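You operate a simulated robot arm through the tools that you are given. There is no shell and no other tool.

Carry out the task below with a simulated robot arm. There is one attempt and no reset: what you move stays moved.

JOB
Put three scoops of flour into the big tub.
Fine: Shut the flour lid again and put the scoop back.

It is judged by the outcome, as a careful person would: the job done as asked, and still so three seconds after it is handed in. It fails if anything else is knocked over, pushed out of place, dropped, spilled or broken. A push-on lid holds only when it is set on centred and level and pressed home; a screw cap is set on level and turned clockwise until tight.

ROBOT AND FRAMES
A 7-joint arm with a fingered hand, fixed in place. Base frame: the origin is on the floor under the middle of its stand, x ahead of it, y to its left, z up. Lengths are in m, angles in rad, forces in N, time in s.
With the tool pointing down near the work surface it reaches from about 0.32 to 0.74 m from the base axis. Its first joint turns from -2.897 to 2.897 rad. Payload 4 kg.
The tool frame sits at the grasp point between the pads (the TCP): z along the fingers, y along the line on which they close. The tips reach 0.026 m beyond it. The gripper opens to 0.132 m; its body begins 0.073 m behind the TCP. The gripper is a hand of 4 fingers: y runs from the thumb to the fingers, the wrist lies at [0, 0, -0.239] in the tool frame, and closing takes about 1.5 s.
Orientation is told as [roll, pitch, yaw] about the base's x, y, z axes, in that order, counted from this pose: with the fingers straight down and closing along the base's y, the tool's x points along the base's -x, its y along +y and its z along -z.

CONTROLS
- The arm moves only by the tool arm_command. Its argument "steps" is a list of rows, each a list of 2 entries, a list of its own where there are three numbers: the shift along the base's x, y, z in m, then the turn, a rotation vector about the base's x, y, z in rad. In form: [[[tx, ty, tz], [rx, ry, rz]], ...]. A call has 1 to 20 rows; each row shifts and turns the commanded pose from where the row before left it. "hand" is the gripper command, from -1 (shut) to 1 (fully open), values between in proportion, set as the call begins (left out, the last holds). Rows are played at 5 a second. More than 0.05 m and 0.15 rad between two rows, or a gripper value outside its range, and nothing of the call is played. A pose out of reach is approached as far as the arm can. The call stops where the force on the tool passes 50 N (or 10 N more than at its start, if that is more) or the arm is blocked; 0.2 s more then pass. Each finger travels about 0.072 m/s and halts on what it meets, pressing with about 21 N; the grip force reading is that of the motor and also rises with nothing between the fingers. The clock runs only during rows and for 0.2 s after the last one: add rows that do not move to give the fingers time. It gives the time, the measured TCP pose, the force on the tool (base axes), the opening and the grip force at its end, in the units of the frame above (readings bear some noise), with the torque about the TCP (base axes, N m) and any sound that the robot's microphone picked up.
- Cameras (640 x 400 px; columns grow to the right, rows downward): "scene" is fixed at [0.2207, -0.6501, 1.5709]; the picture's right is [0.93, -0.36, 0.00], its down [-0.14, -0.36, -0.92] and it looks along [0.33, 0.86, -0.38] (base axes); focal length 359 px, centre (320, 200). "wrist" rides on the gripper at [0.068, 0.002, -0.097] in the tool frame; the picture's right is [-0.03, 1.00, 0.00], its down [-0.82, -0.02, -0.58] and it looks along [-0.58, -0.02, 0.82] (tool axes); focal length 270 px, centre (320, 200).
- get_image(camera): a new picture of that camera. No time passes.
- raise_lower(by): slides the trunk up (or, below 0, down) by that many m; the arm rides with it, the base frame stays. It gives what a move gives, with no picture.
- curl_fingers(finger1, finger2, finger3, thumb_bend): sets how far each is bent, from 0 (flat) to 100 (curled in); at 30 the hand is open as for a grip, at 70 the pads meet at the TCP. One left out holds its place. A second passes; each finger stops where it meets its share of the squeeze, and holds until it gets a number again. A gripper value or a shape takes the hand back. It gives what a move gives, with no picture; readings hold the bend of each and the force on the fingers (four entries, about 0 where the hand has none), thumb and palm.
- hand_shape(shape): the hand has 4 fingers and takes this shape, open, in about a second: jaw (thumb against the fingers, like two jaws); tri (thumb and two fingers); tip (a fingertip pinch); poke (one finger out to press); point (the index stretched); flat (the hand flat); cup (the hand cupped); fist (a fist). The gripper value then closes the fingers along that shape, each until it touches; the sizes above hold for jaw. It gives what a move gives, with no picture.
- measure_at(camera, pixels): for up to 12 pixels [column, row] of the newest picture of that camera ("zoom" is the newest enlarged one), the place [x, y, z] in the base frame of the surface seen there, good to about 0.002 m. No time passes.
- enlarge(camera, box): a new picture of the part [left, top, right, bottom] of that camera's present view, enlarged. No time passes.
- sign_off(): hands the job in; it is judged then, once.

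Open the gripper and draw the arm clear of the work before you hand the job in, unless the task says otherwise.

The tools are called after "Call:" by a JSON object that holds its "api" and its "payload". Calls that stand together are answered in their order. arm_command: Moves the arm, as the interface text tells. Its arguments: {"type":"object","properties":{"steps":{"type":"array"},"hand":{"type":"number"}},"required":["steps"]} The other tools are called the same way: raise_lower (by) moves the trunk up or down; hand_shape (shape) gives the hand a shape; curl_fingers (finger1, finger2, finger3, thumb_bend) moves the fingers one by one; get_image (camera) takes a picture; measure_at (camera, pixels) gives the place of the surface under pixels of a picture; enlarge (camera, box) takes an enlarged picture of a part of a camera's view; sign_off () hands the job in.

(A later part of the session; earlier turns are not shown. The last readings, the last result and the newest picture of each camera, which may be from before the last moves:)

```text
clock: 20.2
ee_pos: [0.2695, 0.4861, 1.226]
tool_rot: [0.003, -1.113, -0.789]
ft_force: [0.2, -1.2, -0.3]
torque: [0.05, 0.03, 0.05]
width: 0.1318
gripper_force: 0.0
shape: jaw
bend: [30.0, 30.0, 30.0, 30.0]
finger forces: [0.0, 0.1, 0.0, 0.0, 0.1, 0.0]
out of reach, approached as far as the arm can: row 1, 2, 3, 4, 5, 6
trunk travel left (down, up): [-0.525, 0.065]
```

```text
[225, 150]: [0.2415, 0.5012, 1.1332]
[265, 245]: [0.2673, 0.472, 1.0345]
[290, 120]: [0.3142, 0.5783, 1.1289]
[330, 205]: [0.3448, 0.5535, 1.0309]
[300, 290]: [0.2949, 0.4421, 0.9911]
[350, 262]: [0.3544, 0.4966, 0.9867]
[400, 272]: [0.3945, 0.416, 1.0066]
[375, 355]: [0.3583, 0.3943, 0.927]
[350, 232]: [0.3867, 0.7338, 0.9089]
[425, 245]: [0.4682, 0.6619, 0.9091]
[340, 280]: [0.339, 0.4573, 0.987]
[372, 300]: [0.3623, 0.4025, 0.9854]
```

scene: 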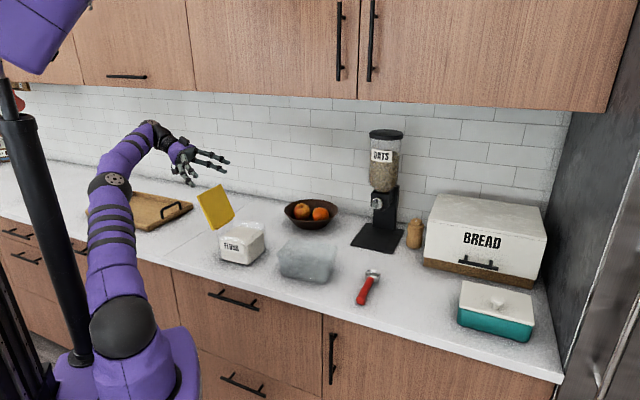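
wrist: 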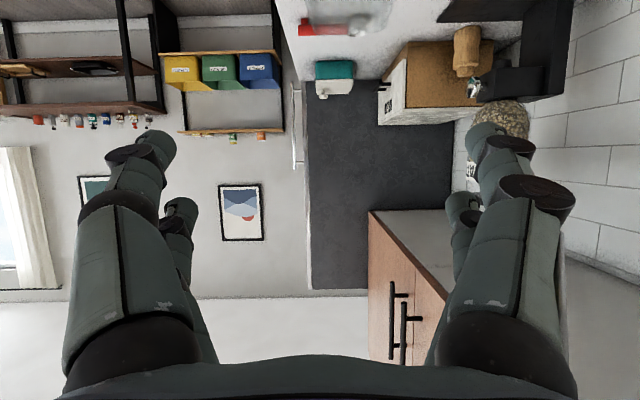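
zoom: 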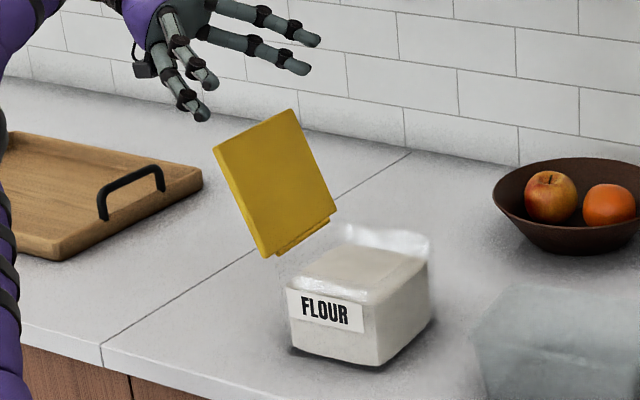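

The lid rests open at about 111°, flour is flat at z≈0.987 and the box hasn't moved. Now I un-tilt the hand while moving away from the lid toward the middle of the workspace.

Call:
{"api": "arm_command", "payload": {"steps": [[[0.01, -0.02, 0.01], [0.09, 0.093, 0]], [[0.015, -0.025, 0.005], [0.1, 0.103, 0]], [[0.02, -0.03, 0], [0.1, 0.103, 0]], [[0.02, -0.035, 0], [0.1, 0.103, 0]], [[0.02, -0.035, 0], [0.1, 0.103, 0]], [[0.02, -0.035, 0], [0.1, 0.103, 0]], [[0.02, -0.035, 0], [0.1, 0.103, 0]], [[0, 0, 0], [0.038, 0.039, 0]], [[0, 0, 0], [0, 0, 0]]]}}

Call:
{"api": "get_image", "payload": {"camera": "scene"}}

```text
clock: 22.2
ee_pos: [0.3945, 0.2746, 1.2401]
tool_rot: [0.009, -0.068, -0.747]
ft_force: [-0.2, -0.1, 0.7]
torque: [-0.05, -0.02, 0.0]
width: 0.1322
gripper_force: 0.0
shape: jaw
bend: [30.0, 30.0, 30.0, 30.0]
finger forces: [0.0, 0.0, 0.1, 0.0, 0.0, 0.0]
trunk travel left (down, up): [-0.525, 0.065]
```

```text
taken
```

scene: 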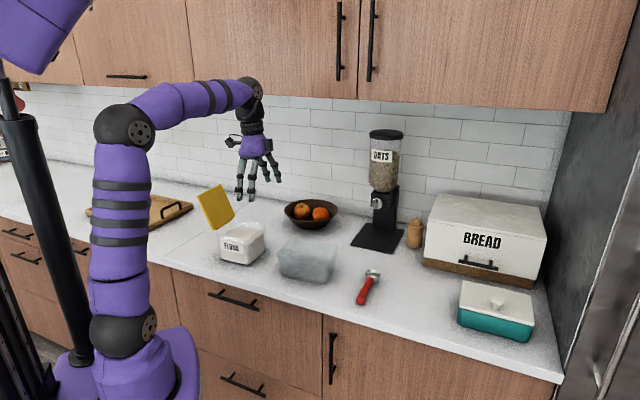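

The hand is clear and nearly vertical again. Next I move over the scoop handle, turning the hand to yaw≈0.796 so it closes across the handle.

Call:
{"api": "arm_command", "payload": {"steps": [[[0.02, -0.0146, 0], [0.046, 0.05, 0.1]], [[0.0205, -0.0146, 0], [0, 0, 0.1286]], [[0.0205, -0.0146, -0.005], [0, 0, 0.1286]], [[0.0205, -0.0146, -0.01], [0, 0, 0.1286]], [[0.0205, -0.0146, -0.01], [0, 0, 0.1286]], [[0.0205, -0.0146, -0.01], [0, 0, 0.1286]], [[0.0205, -0.0146, -0.01], [0, 0, 0.1286]], [[0.0205, -0.0146, -0.01], [0, 0, 0.1286]], [[0.0205, -0.0146, -0.01], [0, 0, 0.1286]], [[0.0205, -0.0146, -0.01], [0, 0, 0.1286]], [[0.0205, -0.0146, -0.01], [0, 0, 0.1286]], [[0.0205, -0.0146, -0.01], [0, 0, 0.1286]], [[0, 0, 0], [0, 0, 0.0284]], [[0, 0, 0], [0, 0, 0]]]}}

Call:
{"api": "get_image", "payload": {"camera": "wrist"}}

Call:
{"api": "get_image", "payload": {"camera": "scene"}}

```text
clock: 25.2
ee_pos: [0.6402, 0.0987, 1.1448]
tool_rot: [0.01, -0.002, 0.795]
ft_force: [0.4, 0.7, 0.2]
torque: [0.02, 0.0, 0.02]
width: 0.1319
gripper_force: 0.2
shape: jaw
bend: [30.0, 30.0, 30.0, 30.0]
finger forces: [0.1, 0.0, 0.0, 0.0, 0.0, 0.0]
trunk travel left (down, up): [-0.525, 0.065]
```

```text
taken
```

wrist: 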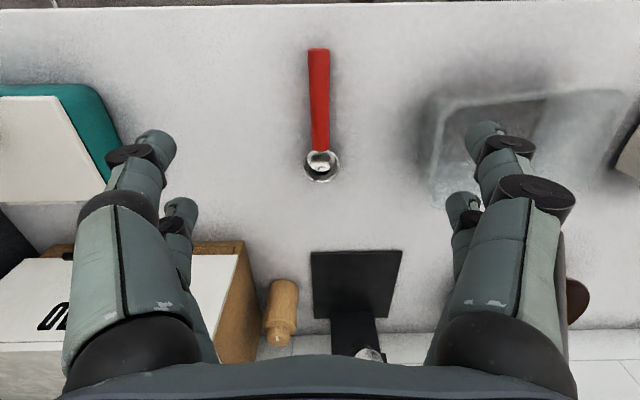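

```text
taken
```

scene: 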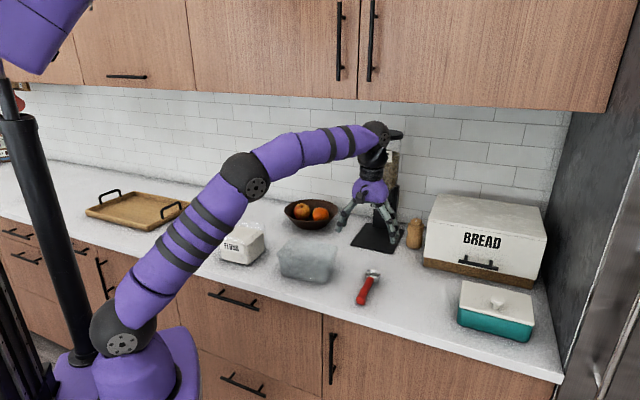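

The scoop handle is aligned vertically in the wrist view, from (318,50) to the cup at (321,163). I'll enlarge and measure it precisely.

Call:
{"api": "enlarge", "payload": {"camera": "wrist", "box": [260, 30, 380, 200]}}

Call:
{"api": "measure_at", "payload": {"camera": "wrist", "pixels": [[318, 55], [319, 80], [320, 100], [321, 120], [321, 140], [310, 80], [328, 80], [305, 163], [339, 163], [322, 180], [321, 163], [318, 50]]}}

```text
2.35 times, centred on (320, 115) of wrist
```

zoom: 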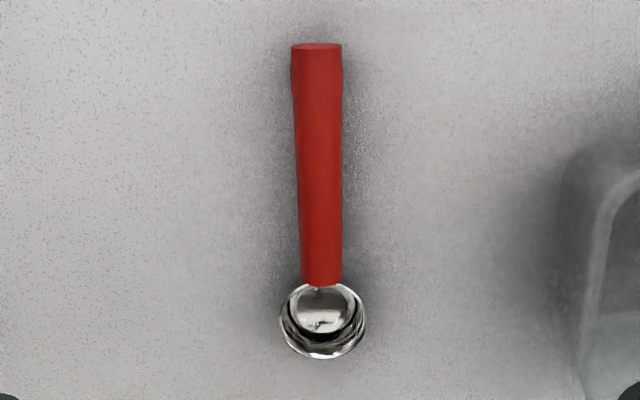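

```text
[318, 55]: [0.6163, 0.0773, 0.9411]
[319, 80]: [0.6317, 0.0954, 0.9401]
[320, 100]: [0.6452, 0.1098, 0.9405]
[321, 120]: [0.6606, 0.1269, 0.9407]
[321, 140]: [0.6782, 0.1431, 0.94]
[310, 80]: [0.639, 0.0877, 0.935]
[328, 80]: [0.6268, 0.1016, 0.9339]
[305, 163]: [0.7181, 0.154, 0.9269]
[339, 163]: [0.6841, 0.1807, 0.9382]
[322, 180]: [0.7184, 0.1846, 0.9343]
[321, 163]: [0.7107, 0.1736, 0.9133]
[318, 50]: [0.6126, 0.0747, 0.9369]
```

Handle axis runs through (0.6317,0.0954)–(0.6782,0.1431), top z≈0.940, and the cup centre is near (0.7035,0.169). I'll shift slightly to (0.639,0.103) and descend so the tips are ~3 mm above the counter (TCP z≈0.938).

Call:
{"api": "arm_command", "payload": {"steps": [[[-0.0012, 0.0043, -0.04], [-0.01, 0, 0.02]], [[0, 0, -0.04], [0, 0, 0]], [[0, 0, -0.04], [0, 0, 0]], [[0, 0, -0.04], [0, 0, 0]], [[0, 0, -0.03], [0, 0, 0]], [[0, 0, 0], [0, 0, 0]]], "hand": 1}}

Call:
{"api": "get_image", "payload": {"camera": "wrist"}}

```text
clock: 26.6
ee_pos: [0.6374, 0.1064, 0.956]
tool_rot: [0.002, 0.004, 0.815]
ft_force: [-0.3, 1.9, 0.4]
torque: [0.03, 0.01, 0.0]
width: 0.1316
gripper_force: 0.0
shape: jaw
bend: [30.0, 30.0, 30.0, 30.0]
finger forces: [0.0, 0.0, 0.1, 0.0, 0.0, 0.0]
trunk travel left (down, up): [-0.525, 0.065]
```

```text
taken
```

wrist: 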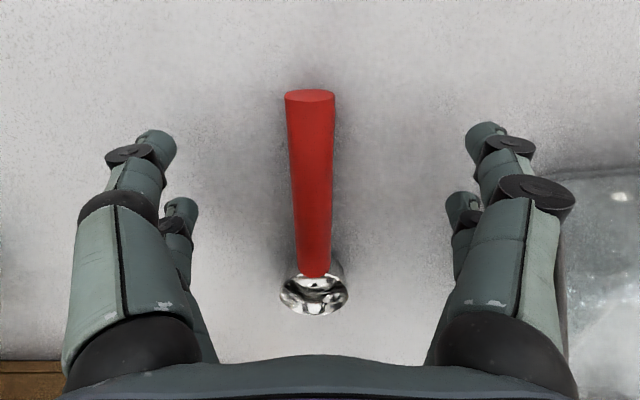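

The handle sits about 4 mm toward −tool y (centre ≈(311,180) vs 320). I correct by (0.003,−0.003) and descend the last 18 mm.

Call:
{"api": "arm_command", "payload": {"steps": [[[0.003, -0.0029, -0.008], [0, 0, 0]], [[0, 0, -0.006], [0, 0, 0]], [[0, 0, -0.004], [0, 0, 0]], [[0, 0, 0], [0, 0, 0]]], "hand": 1}}

Call:
{"api": "get_image", "payload": {"camera": "wrist"}}

Call:
{"api": "enlarge", "payload": {"camera": "scene", "box": [320, 210, 420, 320]}}

```text
clock: 27.6
ee_pos: [0.6413, 0.1014, 0.9381]
tool_rot: [0.006, 0.006, 0.817]
ft_force: [-0.2, -0.7, -0.2]
torque: [-0.01, 0.02, 0.03]
width: 0.1321
gripper_force: 0.1
shape: jaw
bend: [30.0, 30.0, 30.0, 30.0]
finger forces: [0.0, 0.1, 0.0, 0.1, 0.1, 0.0]
trunk travel left (down, up): [-0.525, 0.065]
```

```text
taken
```

wrist: 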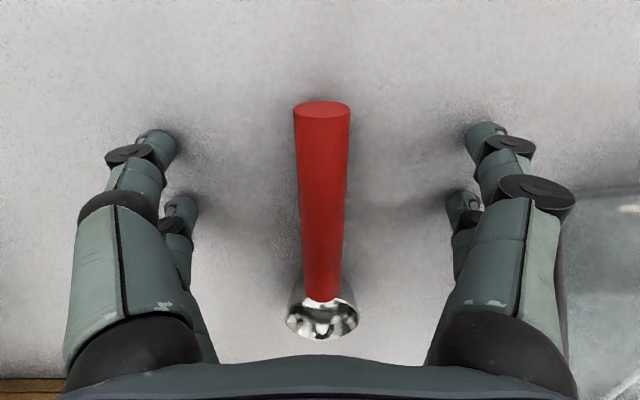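

```text
3.64 times, centred on (370, 265) of scene
```

zoom: 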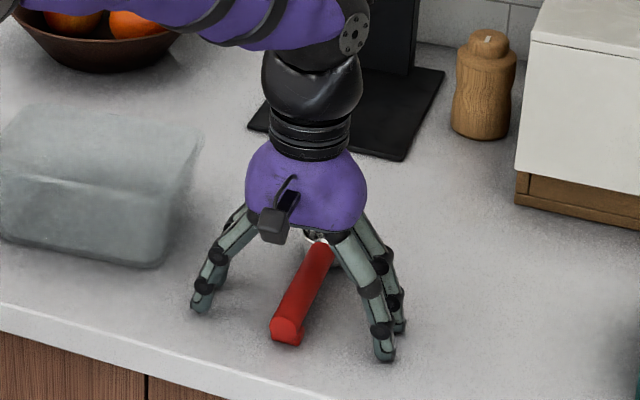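

The handle is centred at x≈321 in the wrist view. I close on it.

Call:
{"api": "arm_command", "payload": {"steps": [[[0, 0, 0], [0, 0, 0]], [[0, 0, 0], [0, 0, 0]], [[0, 0, 0], [0, 0, 0]], [[0, 0, 0], [0, 0, 0]], [[0, 0, 0], [0, 0, 0]], [[0, 0, 0], [0, 0, 0]], [[0, 0, 0], [0, 0, 0]], [[0, 0, 0], [0, 0, 0]]], "hand": -1}}

Call:
{"api": "get_image", "payload": {"camera": "wrist"}}

Call:
{"api": "enlarge", "payload": {"camera": "scene", "box": [320, 210, 420, 320]}}

```text
clock: 29.4
ee_pos: [0.6415, 0.1009, 0.938]
tool_rot: [0.002, 0.005, 0.815]
ft_force: [-0.3, -1.9, 4.3]
torque: [-0.19, 0.11, 0.04]
width: 0.0142
gripper_force: 21.1
shape: jaw
bend: [73.0, 73.0, 73.0, 71.0]
finger forces: [20.3, 0.0, 0.0, 0.0, 21.3, 0.1]
trunk travel left (down, up): [-0.525, 0.065]
```

```text
taken
```

wrist: 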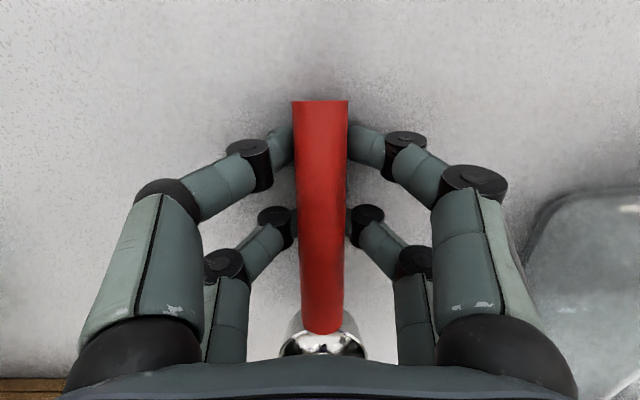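

```text
3.64 times, centred on (370, 265) of scene
```

zoom: 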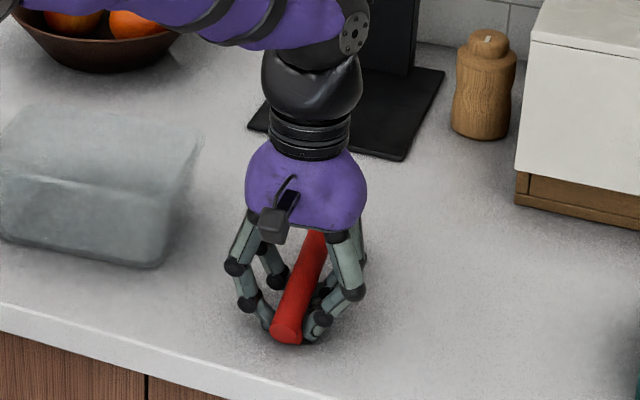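

Only finger 1 and the thumb carry force (≈20 N each), and the width is 0.014, so the handle may have ridden up in the grip. I'll measure the handle's position now.

Call:
{"api": "measure_at", "payload": {"camera": "wrist", "pixels": [[320, 110], [320, 150], [320, 200], [320, 250], [321, 300], [322, 320], [322, 345], [300, 345], [345, 345], [297, 150], [345, 150], [320, 103]]}}

Call:
{"api": "enlarge", "payload": {"camera": "scene", "box": [345, 255, 395, 310]}}

```text
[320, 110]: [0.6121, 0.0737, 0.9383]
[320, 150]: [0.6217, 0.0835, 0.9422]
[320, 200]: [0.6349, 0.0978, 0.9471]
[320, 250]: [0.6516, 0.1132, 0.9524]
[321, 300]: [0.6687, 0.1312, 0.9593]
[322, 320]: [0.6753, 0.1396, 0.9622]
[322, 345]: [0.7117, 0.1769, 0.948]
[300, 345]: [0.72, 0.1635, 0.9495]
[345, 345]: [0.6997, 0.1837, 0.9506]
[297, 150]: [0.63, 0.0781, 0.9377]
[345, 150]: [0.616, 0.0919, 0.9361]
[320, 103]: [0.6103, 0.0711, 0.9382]
```

```text
7.27 times, centred on (370, 282) of scene
```

zoom: 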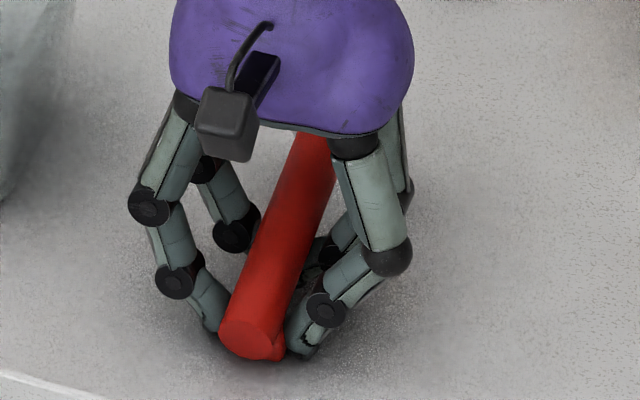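

The grip tipped the scoop: the handle rises from z=0.938 at its end to 0.962 near the cup, because the pads closed below its midline. I'll open gently to let it settle back and rethink the finger shape.

Call:
{"api": "arm_command", "payload": {"steps": [[[0, 0, 0], [0, 0, 0]], [[0, 0, 0], [0, 0, 0]]], "hand": -0.72}}

Call:
{"api": "arm_command", "payload": {"steps": [[[0, 0, 0], [0, 0, 0]], [[0, 0, 0], [0, 0, 0]]], "hand": -0.6}}

Call:
{"api": "arm_command", "payload": {"steps": [[[0, 0, 0], [0, 0, 0]], [[0, 0, 0], [0, 0, 0]], [[0, 0, 0], [0, 0, 0]]], "hand": -0.4}}

Call:
{"api": "get_image", "payload": {"camera": "wrist"}}

Call:
{"api": "measure_at", "payload": {"camera": "wrist", "pixels": [[320, 110], [320, 150], [320, 200], [320, 250], [321, 290], [322, 320], [275, 140], [285, 150], [250, 165], [265, 150], [230, 185], [195, 215]]}}

```text
clock: 30.0
ee_pos: [0.641, 0.1014, 0.9371]
tool_rot: [0.006, 0.005, 0.816]
ft_force: [0.2, 0.2, 0.1]
torque: [0.03, 0.06, -0.03]
width: 0.0189
gripper_force: 0.1
shape: jaw
bend: [72.0, 72.0, 72.0, 70.0]
finger forces: [1.4, 0.0, 0.0, 0.0, 1.1, 0.1]
trunk travel left (down, up): [-0.525, 0.065]
```

```text
clock: 30.6
ee_pos: [0.6412, 0.1018, 0.9381]
tool_rot: [0.005, 0.006, 0.814]
ft_force: [-0.6, 0.8, -0.7]
torque: [0.0, 0.02, 0.0]
width: 0.026
gripper_force: 0.1
shape: jaw
bend: [73.0, 73.0, 73.0, 70.0]
finger forces: [0.0, 0.1, 0.0, 0.0, 0.0, 0.0]
trunk travel left (down, up): [-0.525, 0.065]
```

```text
clock: 31.4
ee_pos: [0.6422, 0.102, 0.9384]
tool_rot: [0.003, 0.004, 0.814]
ft_force: [0.7, -0.8, -0.7]
torque: [0.01, -0.01, 0.02]
width: 0.0391
gripper_force: 0.0
shape: jaw
bend: [73.0, 73.0, 73.0, 70.0]
finger forces: [0.1, 0.0, 0.0, 0.0, 0.2, 0.1]
trunk travel left (down, up): [-0.525, 0.065]
```

```text
taken
```

wrist: 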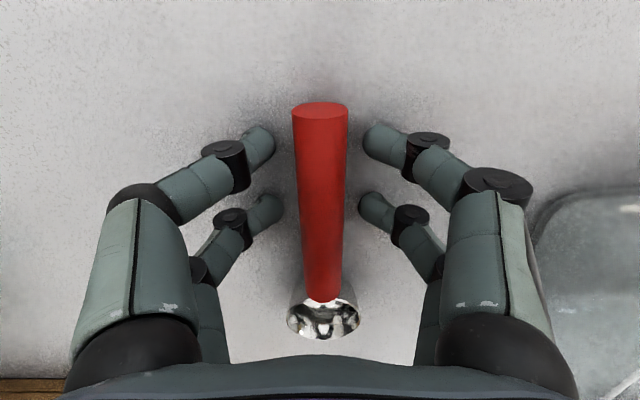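

```text
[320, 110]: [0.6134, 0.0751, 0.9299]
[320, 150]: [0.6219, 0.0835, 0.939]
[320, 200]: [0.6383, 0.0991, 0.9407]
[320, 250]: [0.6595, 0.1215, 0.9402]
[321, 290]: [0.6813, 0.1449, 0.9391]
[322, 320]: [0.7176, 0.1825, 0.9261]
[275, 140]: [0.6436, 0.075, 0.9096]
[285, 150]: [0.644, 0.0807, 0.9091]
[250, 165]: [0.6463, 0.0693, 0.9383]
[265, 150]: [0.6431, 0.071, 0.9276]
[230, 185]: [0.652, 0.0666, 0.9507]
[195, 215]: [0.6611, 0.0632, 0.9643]
```

The scoop settled back flat in place (handle top z≈0.940). The jaw pads lean ~23° inward; I'll try the "tip" shape here and compare its pad inclination at a similar opening.

Call:
{"api": "hand_shape", "payload": {"shape": "tip"}}

Call:
{"api": "arm_command", "payload": {"steps": [[[0, 0, 0], [0, 0, 0]], [[0, 0, 0], [0, 0, 0]], [[0, 0, 0], [0, 0, 0]], [[0, 0, 0], [0, 0, 0]], [[0, 0, 0], [0, 0, 0]], [[0, 0, 0], [0, 0, 0]]], "hand": -0.4}}

Call:
{"api": "get_image", "payload": {"camera": "wrist"}}

```text
clock: 32.3
ee_pos: [0.6402, 0.1027, 0.9374]
tool_rot: [0.006, 0.006, 0.816]
ft_force: [0.5, 0.1, -0.2]
torque: [0.03, 0.02, -0.01]
width: 0.1318
gripper_force: 0.1
shape: tip
bend: [30.0, 30.0, 30.0, 30.0]
finger forces: [0.0, 0.0, 0.1, 0.1, 0.0, 0.0]
trunk travel left (down, up): [-0.525, 0.065]
```

```text
clock: 33.7
ee_pos: [0.6415, 0.1005, 0.9378]
tool_rot: [0.005, 0.006, 0.815]
ft_force: [-0.3, 0.2, -0.4]
torque: [-0.01, 0.04, -0.03]
width: 0.0399
gripper_force: 0.1
shape: tip
bend: [73.0, 73.0, 73.0, 70.0]
finger forces: [0.0, 0.1, 0.1, 0.1, 0.1, 0.1]
trunk travel left (down, up): [-0.525, 0.065]
```

```text
taken
```

wrist: 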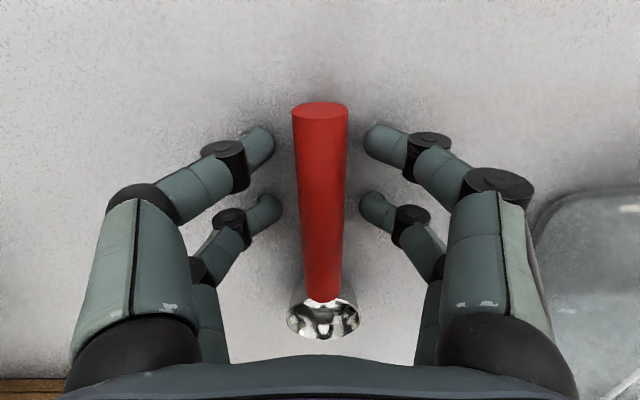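

"tip" and "jaw" give the same finger posture here. I'll shift 8 mm toward the cup (away from the foot) and lower 3 mm so the pads meet the handle nearer its midline, watching for counter contact.

Call:
{"api": "arm_command", "payload": {"steps": [[[0.0055, 0.0058, 0], [0, 0, 0]], [[0, 0, -0.0015], [0, 0, 0]], [[0, 0, -0.0015], [0, 0, 0]], [[0, 0, 0], [0, 0, 0]]]}}

Call:
{"api": "get_image", "payload": {"camera": "wrist"}}

```text
clock: 34.7
ee_pos: [0.6472, 0.1074, 0.9371]
tool_rot: [0.004, 0.003, 0.816]
ft_force: [1.1, 2.1, 11.1]
torque: [0.15, -0.02, -0.02]
width: 0.0404
gripper_force: 0.1
shape: tip
bend: [74.0, 74.0, 74.0, 70.0]
finger forces: [2.9, 3.9, 4.8, 0.1, 0.5, 0.1]
trunk travel left (down, up): [-0.525, 0.065]
```

```text
taken
```

wrist: 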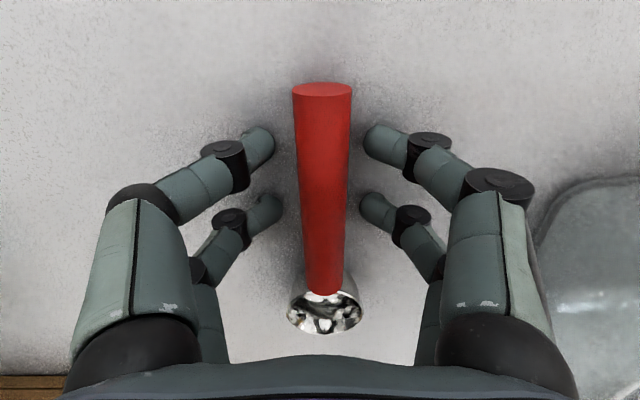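

The tips now touch the counter (11 N at z=0.937), so no deeper grip is possible. I'll rise 1.5 mm and close in small stages to see how the handle behaves.

Call:
{"api": "arm_command", "payload": {"steps": [[[0, 0, 0.002], [0, 0, 0]], [[0, 0, 0], [0, 0, 0]], [[0, 0, 0], [0, 0, 0]]], "hand": -0.62}}

Call:
{"api": "arm_command", "payload": {"steps": [[[0, 0, 0], [0, 0, 0]], [[0, 0, 0], [0, 0, 0]], [[0, 0, 0], [0, 0, 0]]], "hand": -0.72}}

Call:
{"api": "get_image", "payload": {"camera": "wrist"}}

Call:
{"api": "measure_at", "payload": {"camera": "wrist", "pixels": [[320, 110], [320, 150], [320, 200], [320, 250], [321, 280]]}}

```text
clock: 35.5
ee_pos: [0.6459, 0.1055, 0.9371]
tool_rot: [0.005, 0.007, 0.815]
ft_force: [0.3, 0.2, -0.5]
torque: [-0.01, 0.02, -0.01]
width: 0.0034
gripper_force: 20.7
shape: tip
bend: [73.0, 73.0, 73.0, 72.0]
finger forces: [0.0, 0.1, 0.0, 0.0, 0.0, 0.0]
trunk travel left (down, up): [-0.525, 0.065]
```

```text
clock: 36.3
ee_pos: [0.6467, 0.1065, 0.9382]
tool_rot: [0.002, 0.006, 0.815]
ft_force: [0.6, 0.0, -0.5]
torque: [-0.03, 0.02, -0.03]
width: 0.0182
gripper_force: 0.1
shape: tip
bend: [72.0, 72.0, 72.0, 70.0]
finger forces: [0.1, 0.0, 0.0, 0.0, 0.0, 0.0]
trunk travel left (down, up): [-0.525, 0.065]
```

```text
taken
```

wrist: 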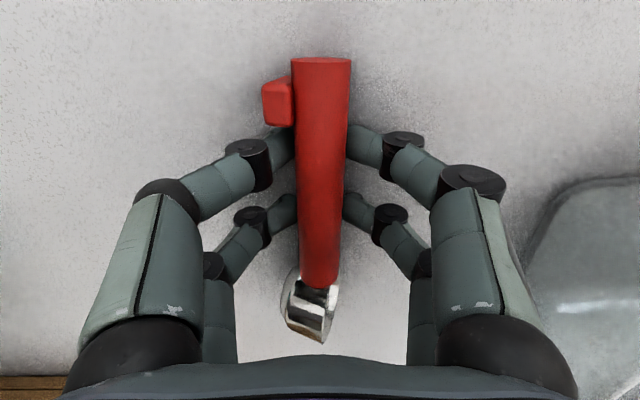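

```text
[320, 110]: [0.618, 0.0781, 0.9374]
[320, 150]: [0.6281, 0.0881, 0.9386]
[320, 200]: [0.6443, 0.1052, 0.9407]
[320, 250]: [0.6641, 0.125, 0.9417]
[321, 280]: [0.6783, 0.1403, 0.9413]
```

The fingers closed past target (0.003) and rolled the scoop: the foot now sticks out left at (278,100) and the cup faces right. I'll open wide and see how it lies.

Call:
{"api": "arm_command", "payload": {"steps": [[[0, 0, 0], [0, 0, 0]], [[0, 0, 0], [0, 0, 0]], [[0, 0, 0], [0, 0, 0]]], "hand": -0.4}}

Call:
{"api": "arm_command", "payload": {"steps": [[[0, 0, 0], [0, 0, 0]], [[0, 0, 0], [0, 0, 0]], [[0, 0, 0.0], [0, 0, 0]], [[0, 0, 0.0], [0, 0, 0]]], "hand": 0.3}}

Call:
{"api": "get_image", "payload": {"camera": "wrist"}}

Call:
{"api": "enlarge", "payload": {"camera": "scene", "box": [320, 220, 420, 320]}}

```text
clock: 37.1
ee_pos: [0.6478, 0.1059, 0.9387]
tool_rot: [0.005, 0.006, 0.815]
ft_force: [0.0, 0.8, -0.1]
torque: [-0.01, -0.02, -0.02]
width: 0.0393
gripper_force: 0.0
shape: tip
bend: [73.0, 73.0, 73.0, 70.0]
finger forces: [0.0, 0.0, 0.2, 0.0, 0.1, 0.0]
trunk travel left (down, up): [-0.525, 0.065]
```

```text
clock: 38.1
ee_pos: [0.6467, 0.1057, 0.9374]
tool_rot: [0.007, 0.006, 0.814]
ft_force: [-0.2, -0.3, -0.1]
torque: [0.0, -0.04, 0.0]
width: 0.0852
gripper_force: 0.0
shape: tip
bend: [70.0, 70.0, 70.0, 65.0]
finger forces: [0.0, 0.0, 0.1, 0.1, 0.1, 0.0]
trunk travel left (down, up): [-0.525, 0.065]
```

```text
taken
```

wrist: 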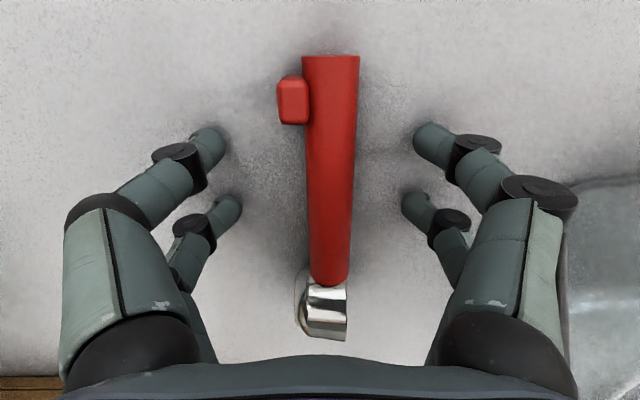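

```text
4.00 times, centred on (370, 270) of scene
```

zoom: 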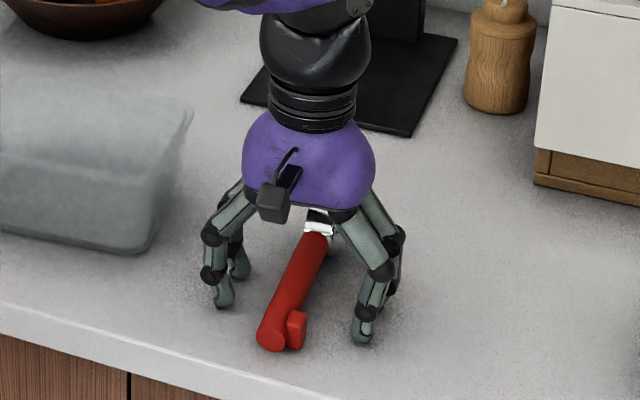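

The scoop now lies on its side, cup mouth toward the tub, still in about the same spot. I'll measure its points to understand how it rests.

Call:
{"api": "measure_at", "payload": {"camera": "wrist", "pixels": [[330, 65], [332, 150], [331, 220], [330, 270], [328, 300], [344, 310], [312, 310], [328, 335], [292, 90], [292, 115], [283, 100], [310, 150]]}}

Call:
{"api": "enlarge", "payload": {"camera": "wrist", "box": [250, 40, 400, 350]}}

```text
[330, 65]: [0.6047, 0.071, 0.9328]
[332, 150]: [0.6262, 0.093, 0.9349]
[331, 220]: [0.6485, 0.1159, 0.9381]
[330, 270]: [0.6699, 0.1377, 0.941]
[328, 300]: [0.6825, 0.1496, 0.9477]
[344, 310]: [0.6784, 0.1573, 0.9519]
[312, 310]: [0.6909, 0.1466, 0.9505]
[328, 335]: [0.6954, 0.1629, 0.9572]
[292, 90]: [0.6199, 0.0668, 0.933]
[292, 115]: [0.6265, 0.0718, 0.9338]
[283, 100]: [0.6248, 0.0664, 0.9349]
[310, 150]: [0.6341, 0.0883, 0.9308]
```

```text
1.29 times, centred on (325, 195) of wrist
```

zoom: 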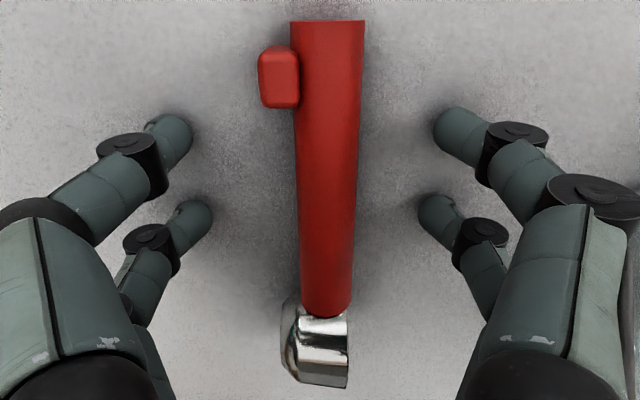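

On its side the handle top is z≈0.933–0.941 and the foot rests on the counter. I'll regrip higher (TCP z≈0.944, tips clear of the counter), centred on the handle, and see how it holds.

Call:
{"api": "arm_command", "payload": {"steps": [[[-0.0036, 0.0034, 0.006], [0, 0, 0]], [[0, 0, 0], [0, 0, 0]]], "hand": 0.3}}

Call:
{"api": "arm_command", "payload": {"steps": [[[0, 0, 0], [0, 0, 0]], [[0, 0, 0], [0, 0, 0]], [[0, 0, 0], [0, 0, 0]], [[0, 0, 0], [0, 0, 0]], [[0, 0, 0], [0, 0, 0]], [[0, 0, 0], [0, 0, 0]], [[0, 0, 0], [0, 0, 0]]], "hand": -1}}

Call:
{"api": "get_image", "payload": {"camera": "wrist"}}

```text
clock: 38.7
ee_pos: [0.642, 0.1096, 0.942]
tool_rot: [0.004, 0.005, 0.816]
ft_force: [-0.6, -0.8, -0.6]
torque: [-0.02, 0.0, 0.01]
width: 0.0854
gripper_force: 0.0
shape: tip
bend: [70.0, 70.0, 70.0, 65.0]
finger forces: [0.0, 0.1, 0.0, 0.1, 0.1, 0.0]
trunk travel left (down, up): [-0.525, 0.065]
```

```text
clock: 40.3
ee_pos: [0.6429, 0.1108, 0.9424]
tool_rot: [0.005, 0.004, 0.815]
ft_force: [0.1, -0.4, 0.8]
torque: [0.02, 0.02, 0.01]
width: 0.0161
gripper_force: 21.1
shape: tip
bend: [72.0, 72.0, 72.0, 70.0]
finger forces: [18.9, 18.1, 18.1, 0.0, 19.0, 0.0]
trunk travel left (down, up): [-0.525, 0.065]
```

```text
taken
```

wrist: 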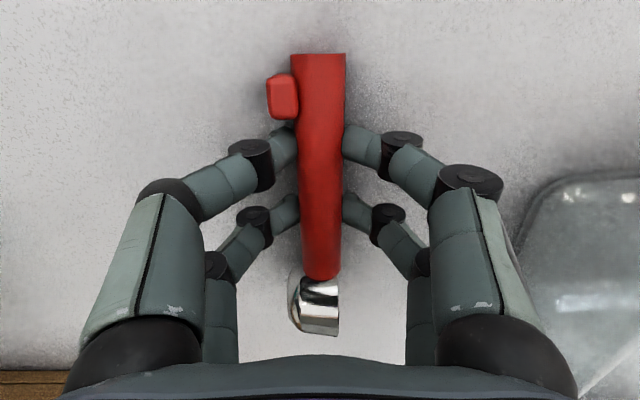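

All four fingers now share ~18–19 N at width 0.016, a solid grip (with the TCP ~16 mm above the handle axis). I'll lift the scoop and check it stays aligned, since it must be turned upright.

Call:
{"api": "arm_command", "payload": {"steps": [[[0, 0, 0.01], [0, 0, 0]], [[0, 0, 0.02], [0, 0, 0]], [[0, 0, 0.04], [0, 0, 0]], [[0, 0, 0.045], [0, 0, 0]], [[0, 0, 0.045], [0, 0, 0]], [[0, 0, 0.045], [0, 0, 0]], [[0, 0, 0], [0, 0, 0]]]}}

Call:
{"api": "get_image", "payload": {"camera": "wrist"}}

Call:
{"api": "get_image", "payload": {"camera": "scene"}}

```text
clock: 41.9
ee_pos: [0.6433, 0.1079, 1.1488]
tool_rot: [0.007, 0.004, 0.816]
ft_force: [-0.1, -0.1, -0.8]
torque: [0.0, 0.01, 0.01]
width: 0.016
gripper_force: 21.1
shape: tip
bend: [72.0, 72.0, 72.0, 70.0]
finger forces: [18.8, 18.2, 18.2, 0.1, 19.0, 0.1]
trunk travel left (down, up): [-0.525, 0.065]
```

```text
taken
```

wrist: 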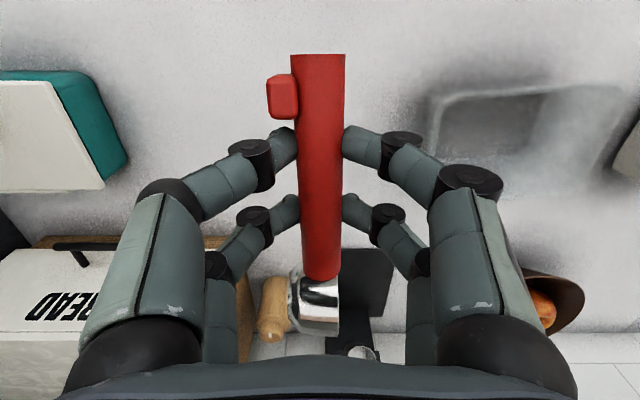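

```text
taken
```

scene: 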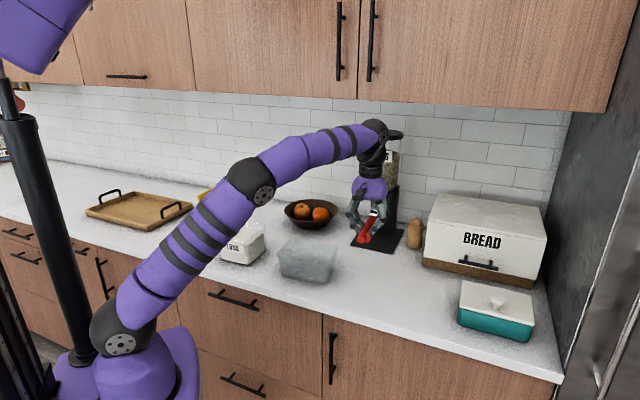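

The scoop is held firmly. I'll yaw the hand by −1.58 rad in the air so the cup's mouth faces away from the robot, then lean the hand back to turn the mouth upward.

Call:
{"api": "arm_command", "payload": {"steps": [[[0.001, 0, 0], [0, 0, -0.144]], [[0.001, 0, 0], [0, 0, -0.144]], [[0.001, 0, 0], [0, 0, -0.144]], [[0.001, 0, 0], [0, 0, -0.144]], [[0.001, 0, 0], [0, 0, -0.144]], [[0.001, 0, 0], [0, 0, -0.144]], [[0.001, 0, 0], [0, 0, -0.144]], [[0.001, 0, 0], [0, 0, -0.144]], [[0.001, 0, 0], [0, 0, -0.144]], [[0.001, 0, 0], [0, 0, -0.144]], [[0.001, 0, 0], [0, 0, -0.144]], [[0, 0, 0], [0, 0, 0]]]}}

Call:
{"api": "arm_command", "payload": {"steps": [[[0, 0, 0], [0.1, -0.0965, 0]], [[0, 0, 0], [0.1, -0.0965, 0]], [[0, 0, 0], [0.1, -0.0965, 0]], [[0, 0, 0], [0.1, -0.0965, 0]], [[0, 0, 0], [0.1, -0.0965, 0]], [[0, 0, 0], [0.1, -0.0965, 0]], [[0, 0, 0], [0.1, -0.0965, 0]], [[0, 0, 0], [0.055, -0.053, 0]], [[0, 0, 0], [0, 0, 0]]]}}

Call:
{"api": "get_image", "payload": {"camera": "scene"}}

Call:
{"api": "get_image", "payload": {"camera": "wrist"}}

```text
clock: 44.5
ee_pos: [0.6543, 0.109, 1.1489]
tool_rot: [0.003, 0.005, -0.77]
ft_force: [0.0, -0.2, 0.2]
torque: [-0.01, -0.03, 0.01]
width: 0.0165
gripper_force: 21.0
shape: tip
bend: [72.0, 72.0, 72.0, 70.0]
finger forces: [18.8, 18.1, 18.0, 0.0, 18.9, 0.1]
trunk travel left (down, up): [-0.525, 0.065]
```

```text
clock: 46.5
ee_pos: [0.6557, 0.1087, 1.1492]
tool_rot: [1.055, 0.003, -0.764]
ft_force: [-0.5, -0.1, -0.7]
torque: [0.01, 0.01, -0.04]
width: 0.0161
gripper_force: 21.1
shape: tip
bend: [72.0, 72.0, 72.0, 70.0]
finger forces: [19.0, 17.8, 17.9, 0.1, 19.2, 0.1]
trunk travel left (down, up): [-0.525, 0.065]
```

```text
taken
```

scene: 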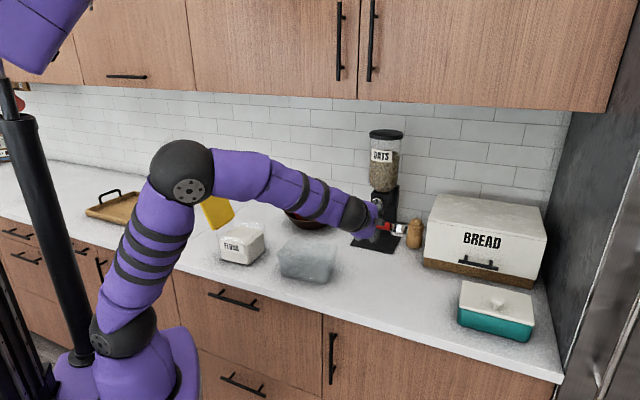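

```text
taken
```

wrist: 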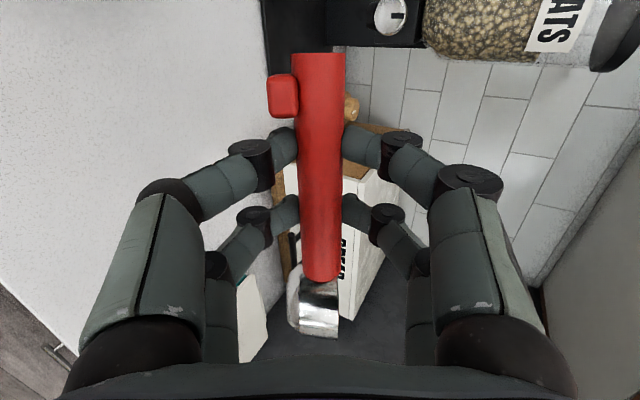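

The hand leans back 60° with the cup to the right; I'll zoom to check the scoop's attitude before lowering.

Call:
{"api": "enlarge", "payload": {"camera": "scene", "box": [330, 190, 430, 260]}}

Call:
{"api": "measure_at", "payload": {"camera": "scene", "pixels": [[459, 311], [458, 325], [528, 341], [462, 285], [380, 228], [400, 228]]}}

```text
5.71 times, centred on (380, 225) of scene
```

zoom: 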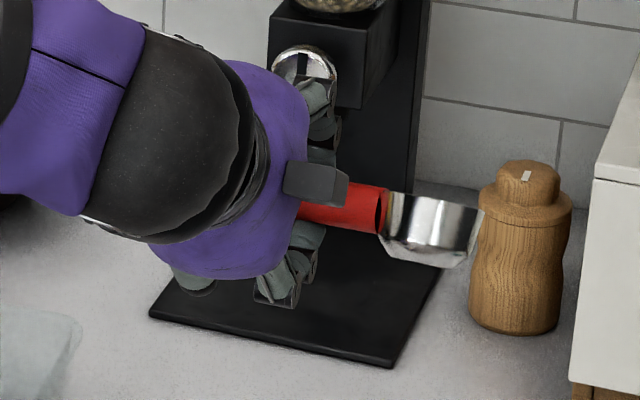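

```text
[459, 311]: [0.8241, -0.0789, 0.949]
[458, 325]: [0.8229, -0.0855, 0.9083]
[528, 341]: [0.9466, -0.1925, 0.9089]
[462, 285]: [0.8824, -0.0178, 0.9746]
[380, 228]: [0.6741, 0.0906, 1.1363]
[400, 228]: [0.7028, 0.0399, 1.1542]
```

The cup's mouth points mostly upward (30° off). I'll lower until the cup's bottom edge just touches the counter, near TCP z≈0.945.

Call:
{"api": "arm_command", "payload": {"steps": [[[0, 0, -0.045], [0, 0, 0]], [[0, 0, -0.045], [0, 0, 0]], [[0, 0, -0.045], [0, 0, 0]], [[0, 0, -0.04], [0, 0, 0]], [[0, 0, -0.015], [0, 0, 0]], [[0, 0, 0], [0, 0, 0]]]}}

Call:
{"api": "enlarge", "payload": {"camera": "scene", "box": [310, 230, 430, 320]}}

Call:
{"api": "get_image", "payload": {"camera": "wrist"}}

```text
clock: 47.9
ee_pos: [0.6555, 0.1103, 0.9577]
tool_rot: [1.054, 0.003, -0.762]
ft_force: [-0.1, -0.6, -0.2]
torque: [-0.01, 0.0, -0.02]
width: 0.016
gripper_force: 20.9
shape: tip
bend: [72.0, 72.0, 72.0, 70.0]
finger forces: [18.8, 17.9, 17.8, 0.0, 19.1, 0.0]
trunk travel left (down, up): [-0.525, 0.065]
```

```text
4.44 times, centred on (370, 275) of scene
```

zoom: 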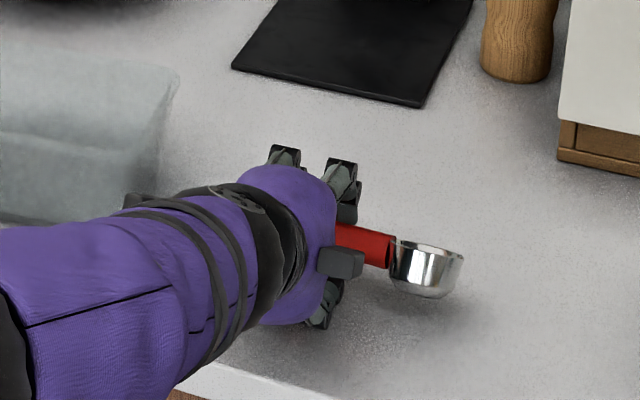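

```text
taken
```

wrist: 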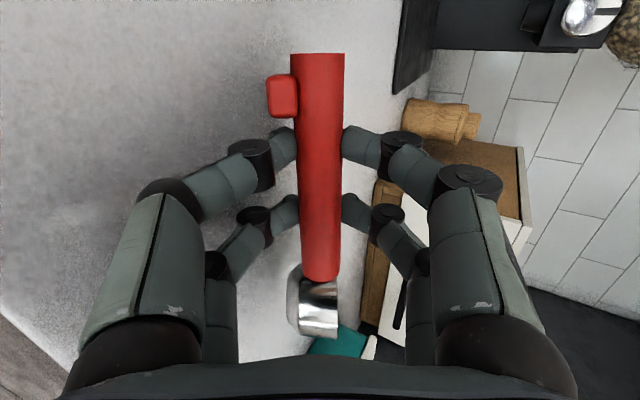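

The scoop looks nearly upright and just above the counter. I'll creep down in 3 mm steps until contact.

Call:
{"api": "arm_command", "payload": {"steps": [[[0, 0, -0.003], [0, 0, 0]], [[0, 0, -0.003], [0, 0, 0]], [[0, 0, -0.003], [0, 0, 0]], [[0, 0, 0], [0, 0, 0]]]}}

Call:
{"api": "arm_command", "payload": {"steps": [[[0, 0, -0.002], [0, 0, 0]], [[0, 0, 0], [0, 0, 0]]]}}

Call:
{"api": "arm_command", "payload": {"steps": [[[0, 0, -0.002], [0, 0, 0]], [[0, 0, 0], [0, 0, 0]]]}}

```text
clock: 48.9
ee_pos: [0.6532, 0.1094, 0.9483]
tool_rot: [1.052, 0.004, -0.762]
ft_force: [0.1, 0.8, -0.3]
torque: [0.03, 0.02, 0.01]
width: 0.0159
gripper_force: 20.8
shape: tip
bend: [72.0, 72.0, 72.0, 70.0]
finger forces: [18.8, 17.9, 18.0, 0.0, 19.2, 0.1]
trunk travel left (down, up): [-0.525, 0.065]
```

```text
clock: 49.5
ee_pos: [0.6535, 0.1083, 0.9474]
tool_rot: [1.054, 0.004, -0.762]
ft_force: [-0.1, -1.7, 3.8]
torque: [-0.15, 0.0, 0.01]
width: 0.016
gripper_force: 21.1
shape: tip
bend: [72.0, 72.0, 72.0, 70.0]
finger forces: [19.3, 19.4, 24.2, 0.0, 18.8, 0.1]
trunk travel left (down, up): [-0.525, 0.065]
```

```text
clock: 50.1
ee_pos: [0.6544, 0.1097, 0.9456]
tool_rot: [1.054, 0.002, -0.763]
ft_force: [0.8, -4.6, 11.9]
torque: [-0.35, -0.03, -0.03]
width: 0.0159
gripper_force: 21.1
shape: tip
bend: [72.0, 72.0, 72.0, 70.0]
finger forces: [21.1, 21.7, 37.0, 0.0, 18.5, 0.0]
trunk travel left (down, up): [-0.525, 0.065]
```

Contact is clear (12 N at z=0.9456). I'll relieve 2 mm and ease the fingers open while shifting the hand slightly along its closing axis, so the lower fingers stay put and the scoop can tip upright.

Call:
{"api": "arm_command", "payload": {"steps": [[[0.001, 0.001, 0.004], [0, 0, 0]], [[0, 0, 0], [0, 0, 0]]], "hand": -0.66}}

Call:
{"api": "enlarge", "payload": {"camera": "scene", "box": [310, 230, 430, 320]}}

Call:
{"api": "get_image", "payload": {"camera": "wrist"}}

```text
clock: 50.7
ee_pos: [0.654, 0.1095, 0.947]
tool_rot: [1.054, 0.007, -0.762]
ft_force: [1.2, 0.4, 1.6]
torque: [-0.03, -0.02, 0.0]
width: 0.0219
gripper_force: 0.0
shape: tip
bend: [73.0, 73.0, 73.0, 70.0]
finger forces: [0.0, 0.1, 2.8, 0.0, 0.0, 0.0]
trunk travel left (down, up): [-0.525, 0.065]
```

```text
4.44 times, centred on (370, 275) of scene
```

zoom: 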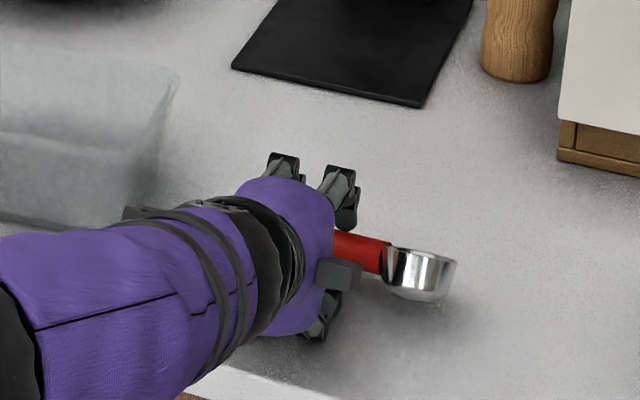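

```text
taken
```

wrist: 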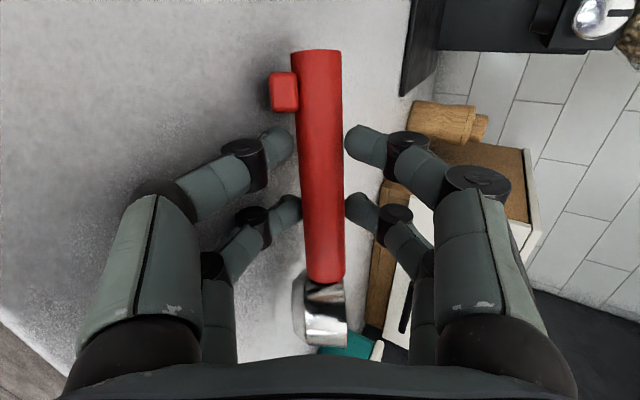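

The scoop is loose and resting on its own edge and the lower fingers. I continue opening in steps, shifting along the closing axis accordingly.

Call:
{"api": "arm_command", "payload": {"steps": [[[0.002, 0.002, 0.005], [0, 0, 0]], [[0, 0, 0], [0, 0, 0]]], "hand": -0.5}}

Call:
{"api": "arm_command", "payload": {"steps": [[[0.002, 0.002, 0.005], [0, 0, 0]], [[0, 0, 0], [0, 0, 0]]], "hand": -0.33}}

Call:
{"api": "enlarge", "payload": {"camera": "scene", "box": [310, 230, 430, 320]}}

Call:
{"api": "get_image", "payload": {"camera": "wrist"}}

```text
clock: 51.3
ee_pos: [0.6556, 0.112, 0.9541]
tool_rot: [1.053, 0.003, -0.762]
ft_force: [-0.6, 0.8, -0.1]
torque: [0.0, -0.02, 0.05]
width: 0.0326
gripper_force: 0.1
shape: tip
bend: [73.0, 73.0, 74.0, 70.0]
finger forces: [0.0, 0.1, 0.6, 0.0, 0.0, 0.1]
trunk travel left (down, up): [-0.525, 0.065]
```

```text
clock: 51.9
ee_pos: [0.659, 0.1124, 0.9591]
tool_rot: [1.054, 0.004, -0.763]
ft_force: [0.3, 0.8, 0.3]
torque: [-0.03, 0.01, 0.0]
width: 0.0437
gripper_force: 0.0
shape: tip
bend: [73.0, 73.0, 74.0, 70.0]
finger forces: [0.0, 0.0, 0.0, 0.1, 0.0, 0.0]
trunk travel left (down, up): [-0.525, 0.065]
```

```text
4.44 times, centred on (370, 275) of scene
```

zoom: 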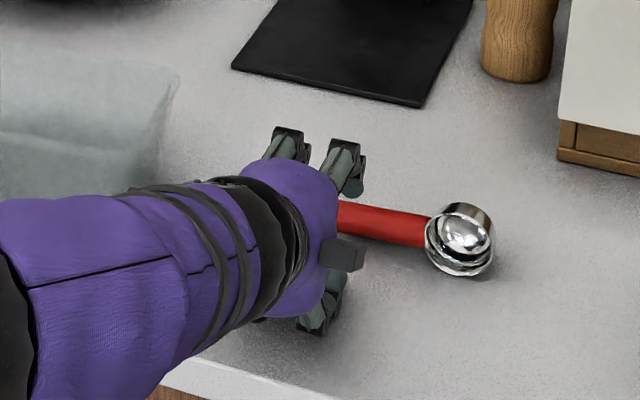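

```text
taken
```

wrist: 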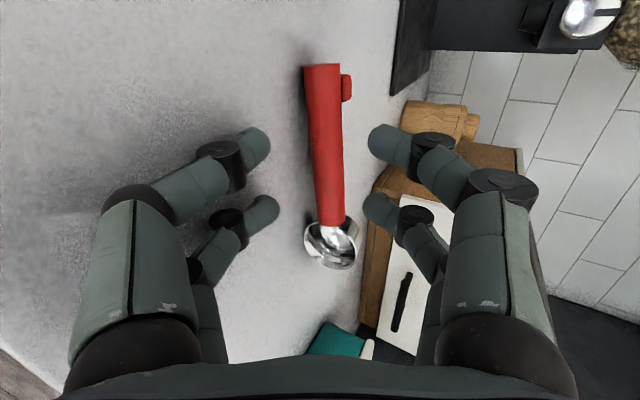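

The scoop rolled past upright and now lies with its mouth toward the robot side. I'll open wider, back the hand straight out along its axis, then raise it to look.

Call:
{"api": "arm_command", "payload": {"steps": [[[0.001, 0.001, 0.002], [0, 0, 0]], [[-0.006, -0.0062, 0.005], [0, 0, 0]], [[-0.012, -0.0125, 0.01], [0, 0, 0]], [[-0.018, -0.0187, 0.015], [0, 0, 0]], [[-0.018, -0.0187, 0.02], [0, 0, 0]], [[-0.018, -0.0187, 0.02], [0, 0, 0]], [[0, 0, 0.03], [-0.1, 0.0965, 0]], [[0, 0, 0.03], [-0.1, 0.0965, 0]], [[0.005, 0.005, 0.03], [-0.1, 0.0965, 0]], [[0.01, 0.01, 0.03], [-0.1, 0.0965, 0]], [[0.01, 0.01, 0.01], [-0.1, 0.0965, 0]], [[0.01, 0.01, 0], [-0.1, 0.0965, 0]], [[0.01, 0.01, 0], [-0.1, 0.0965, 0]], [[0, 0, 0], [-0.055, 0.053, 0]], [[0, 0, 0], [0, 0, 0]]], "hand": -0.2}}

Call:
{"api": "get_image", "payload": {"camera": "wrist"}}

Call:
{"api": "enlarge", "payload": {"camera": "scene", "box": [310, 230, 430, 320]}}

```text
clock: 55.1
ee_pos: [0.6329, 0.0847, 1.1609]
tool_rot: [0.004, 0.005, -0.77]
ft_force: [0.0, -0.4, -0.2]
torque: [0.02, 0.03, -0.01]
width: 0.0527
gripper_force: 0.1
shape: tip
bend: [73.0, 73.0, 73.0, 70.0]
finger forces: [0.1, 0.0, 0.1, 0.1, 0.0, 0.0]
trunk travel left (down, up): [-0.525, 0.065]
```

```text
taken
```

wrist: 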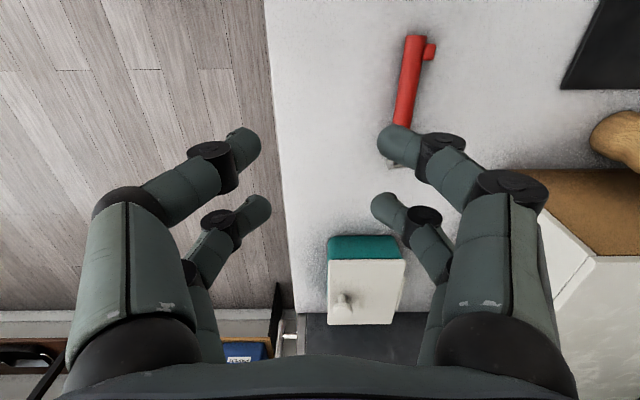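

```text
4.44 times, centred on (370, 275) of scene
```

zoom: 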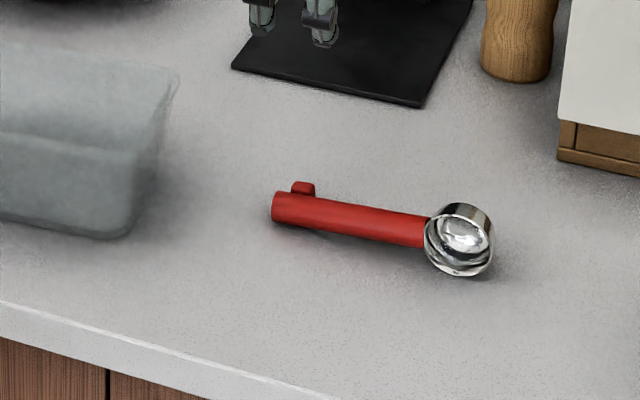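

The scoop lies on its side with the mouth facing the front edge and the foot pointing away. I'll measure its position in this zoom.

Call:
{"api": "measure_at", "payload": {"camera": "zoom", "pixels": [[275, 200], [350, 215], [415, 228], [303, 185], [460, 205], [488, 235], [460, 275], [428, 240], [458, 238], [350, 235], [280, 215], [475, 222]]}}

```text
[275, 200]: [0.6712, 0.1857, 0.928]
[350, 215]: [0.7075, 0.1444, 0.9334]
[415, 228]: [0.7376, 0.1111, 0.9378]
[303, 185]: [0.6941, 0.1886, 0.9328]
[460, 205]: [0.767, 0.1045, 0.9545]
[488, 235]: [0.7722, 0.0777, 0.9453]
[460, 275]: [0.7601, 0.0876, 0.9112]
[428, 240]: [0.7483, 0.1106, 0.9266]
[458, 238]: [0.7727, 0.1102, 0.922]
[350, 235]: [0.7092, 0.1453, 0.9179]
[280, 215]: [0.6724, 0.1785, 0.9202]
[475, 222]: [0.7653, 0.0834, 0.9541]
```

The scoop's handle runs from (0.671,0.186) to the cup at (0.767,0.093), on its side. My plan: pick it up, turn it so its mouth rises as the hand leans toward the robot, set the cup edge down, then un-lean the hand around the loosely held handle and regrip. First I hover over the handle.

Call:
{"api": "arm_command", "payload": {"steps": [[[0.025, 0.0218, 0], [0, 0, 0]], [[0.025, 0.0218, -0.02], [0, 0, 0]], [[0.025, 0.0218, -0.03], [0, 0, 0]], [[0, 0, -0.03], [0, 0, 0]], [[0, 0, -0.03], [0, 0, 0]], [[0, 0, 0], [0, 0, 0]]], "hand": 0.3}}

Call:
{"api": "get_image", "payload": {"camera": "wrist"}}

```text
clock: 56.5
ee_pos: [0.6963, 0.1482, 1.0482]
tool_rot: [0.005, 0.006, -0.768]
ft_force: [0.5, -0.1, -0.9]
torque: [0.02, -0.04, 0.02]
width: 0.0855
gripper_force: 0.1
shape: tip
bend: [70.0, 70.0, 70.0, 65.0]
finger forces: [0.1, 0.1, 0.0, 0.0, 0.1, 0.1]
out of reach, approached as far as the arm can: row 3
trunk travel left (down, up): [-0.525, 0.065]
```

```text
taken
```

wrist: 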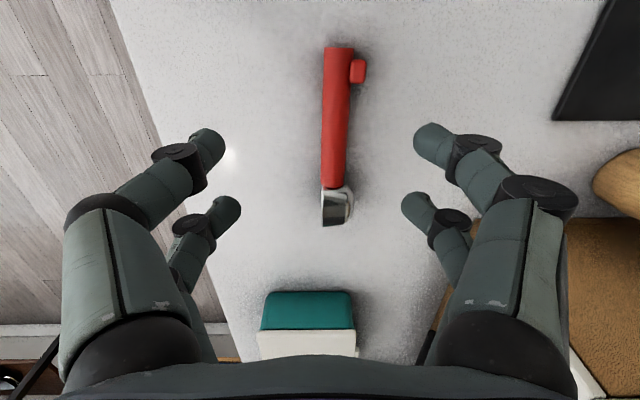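

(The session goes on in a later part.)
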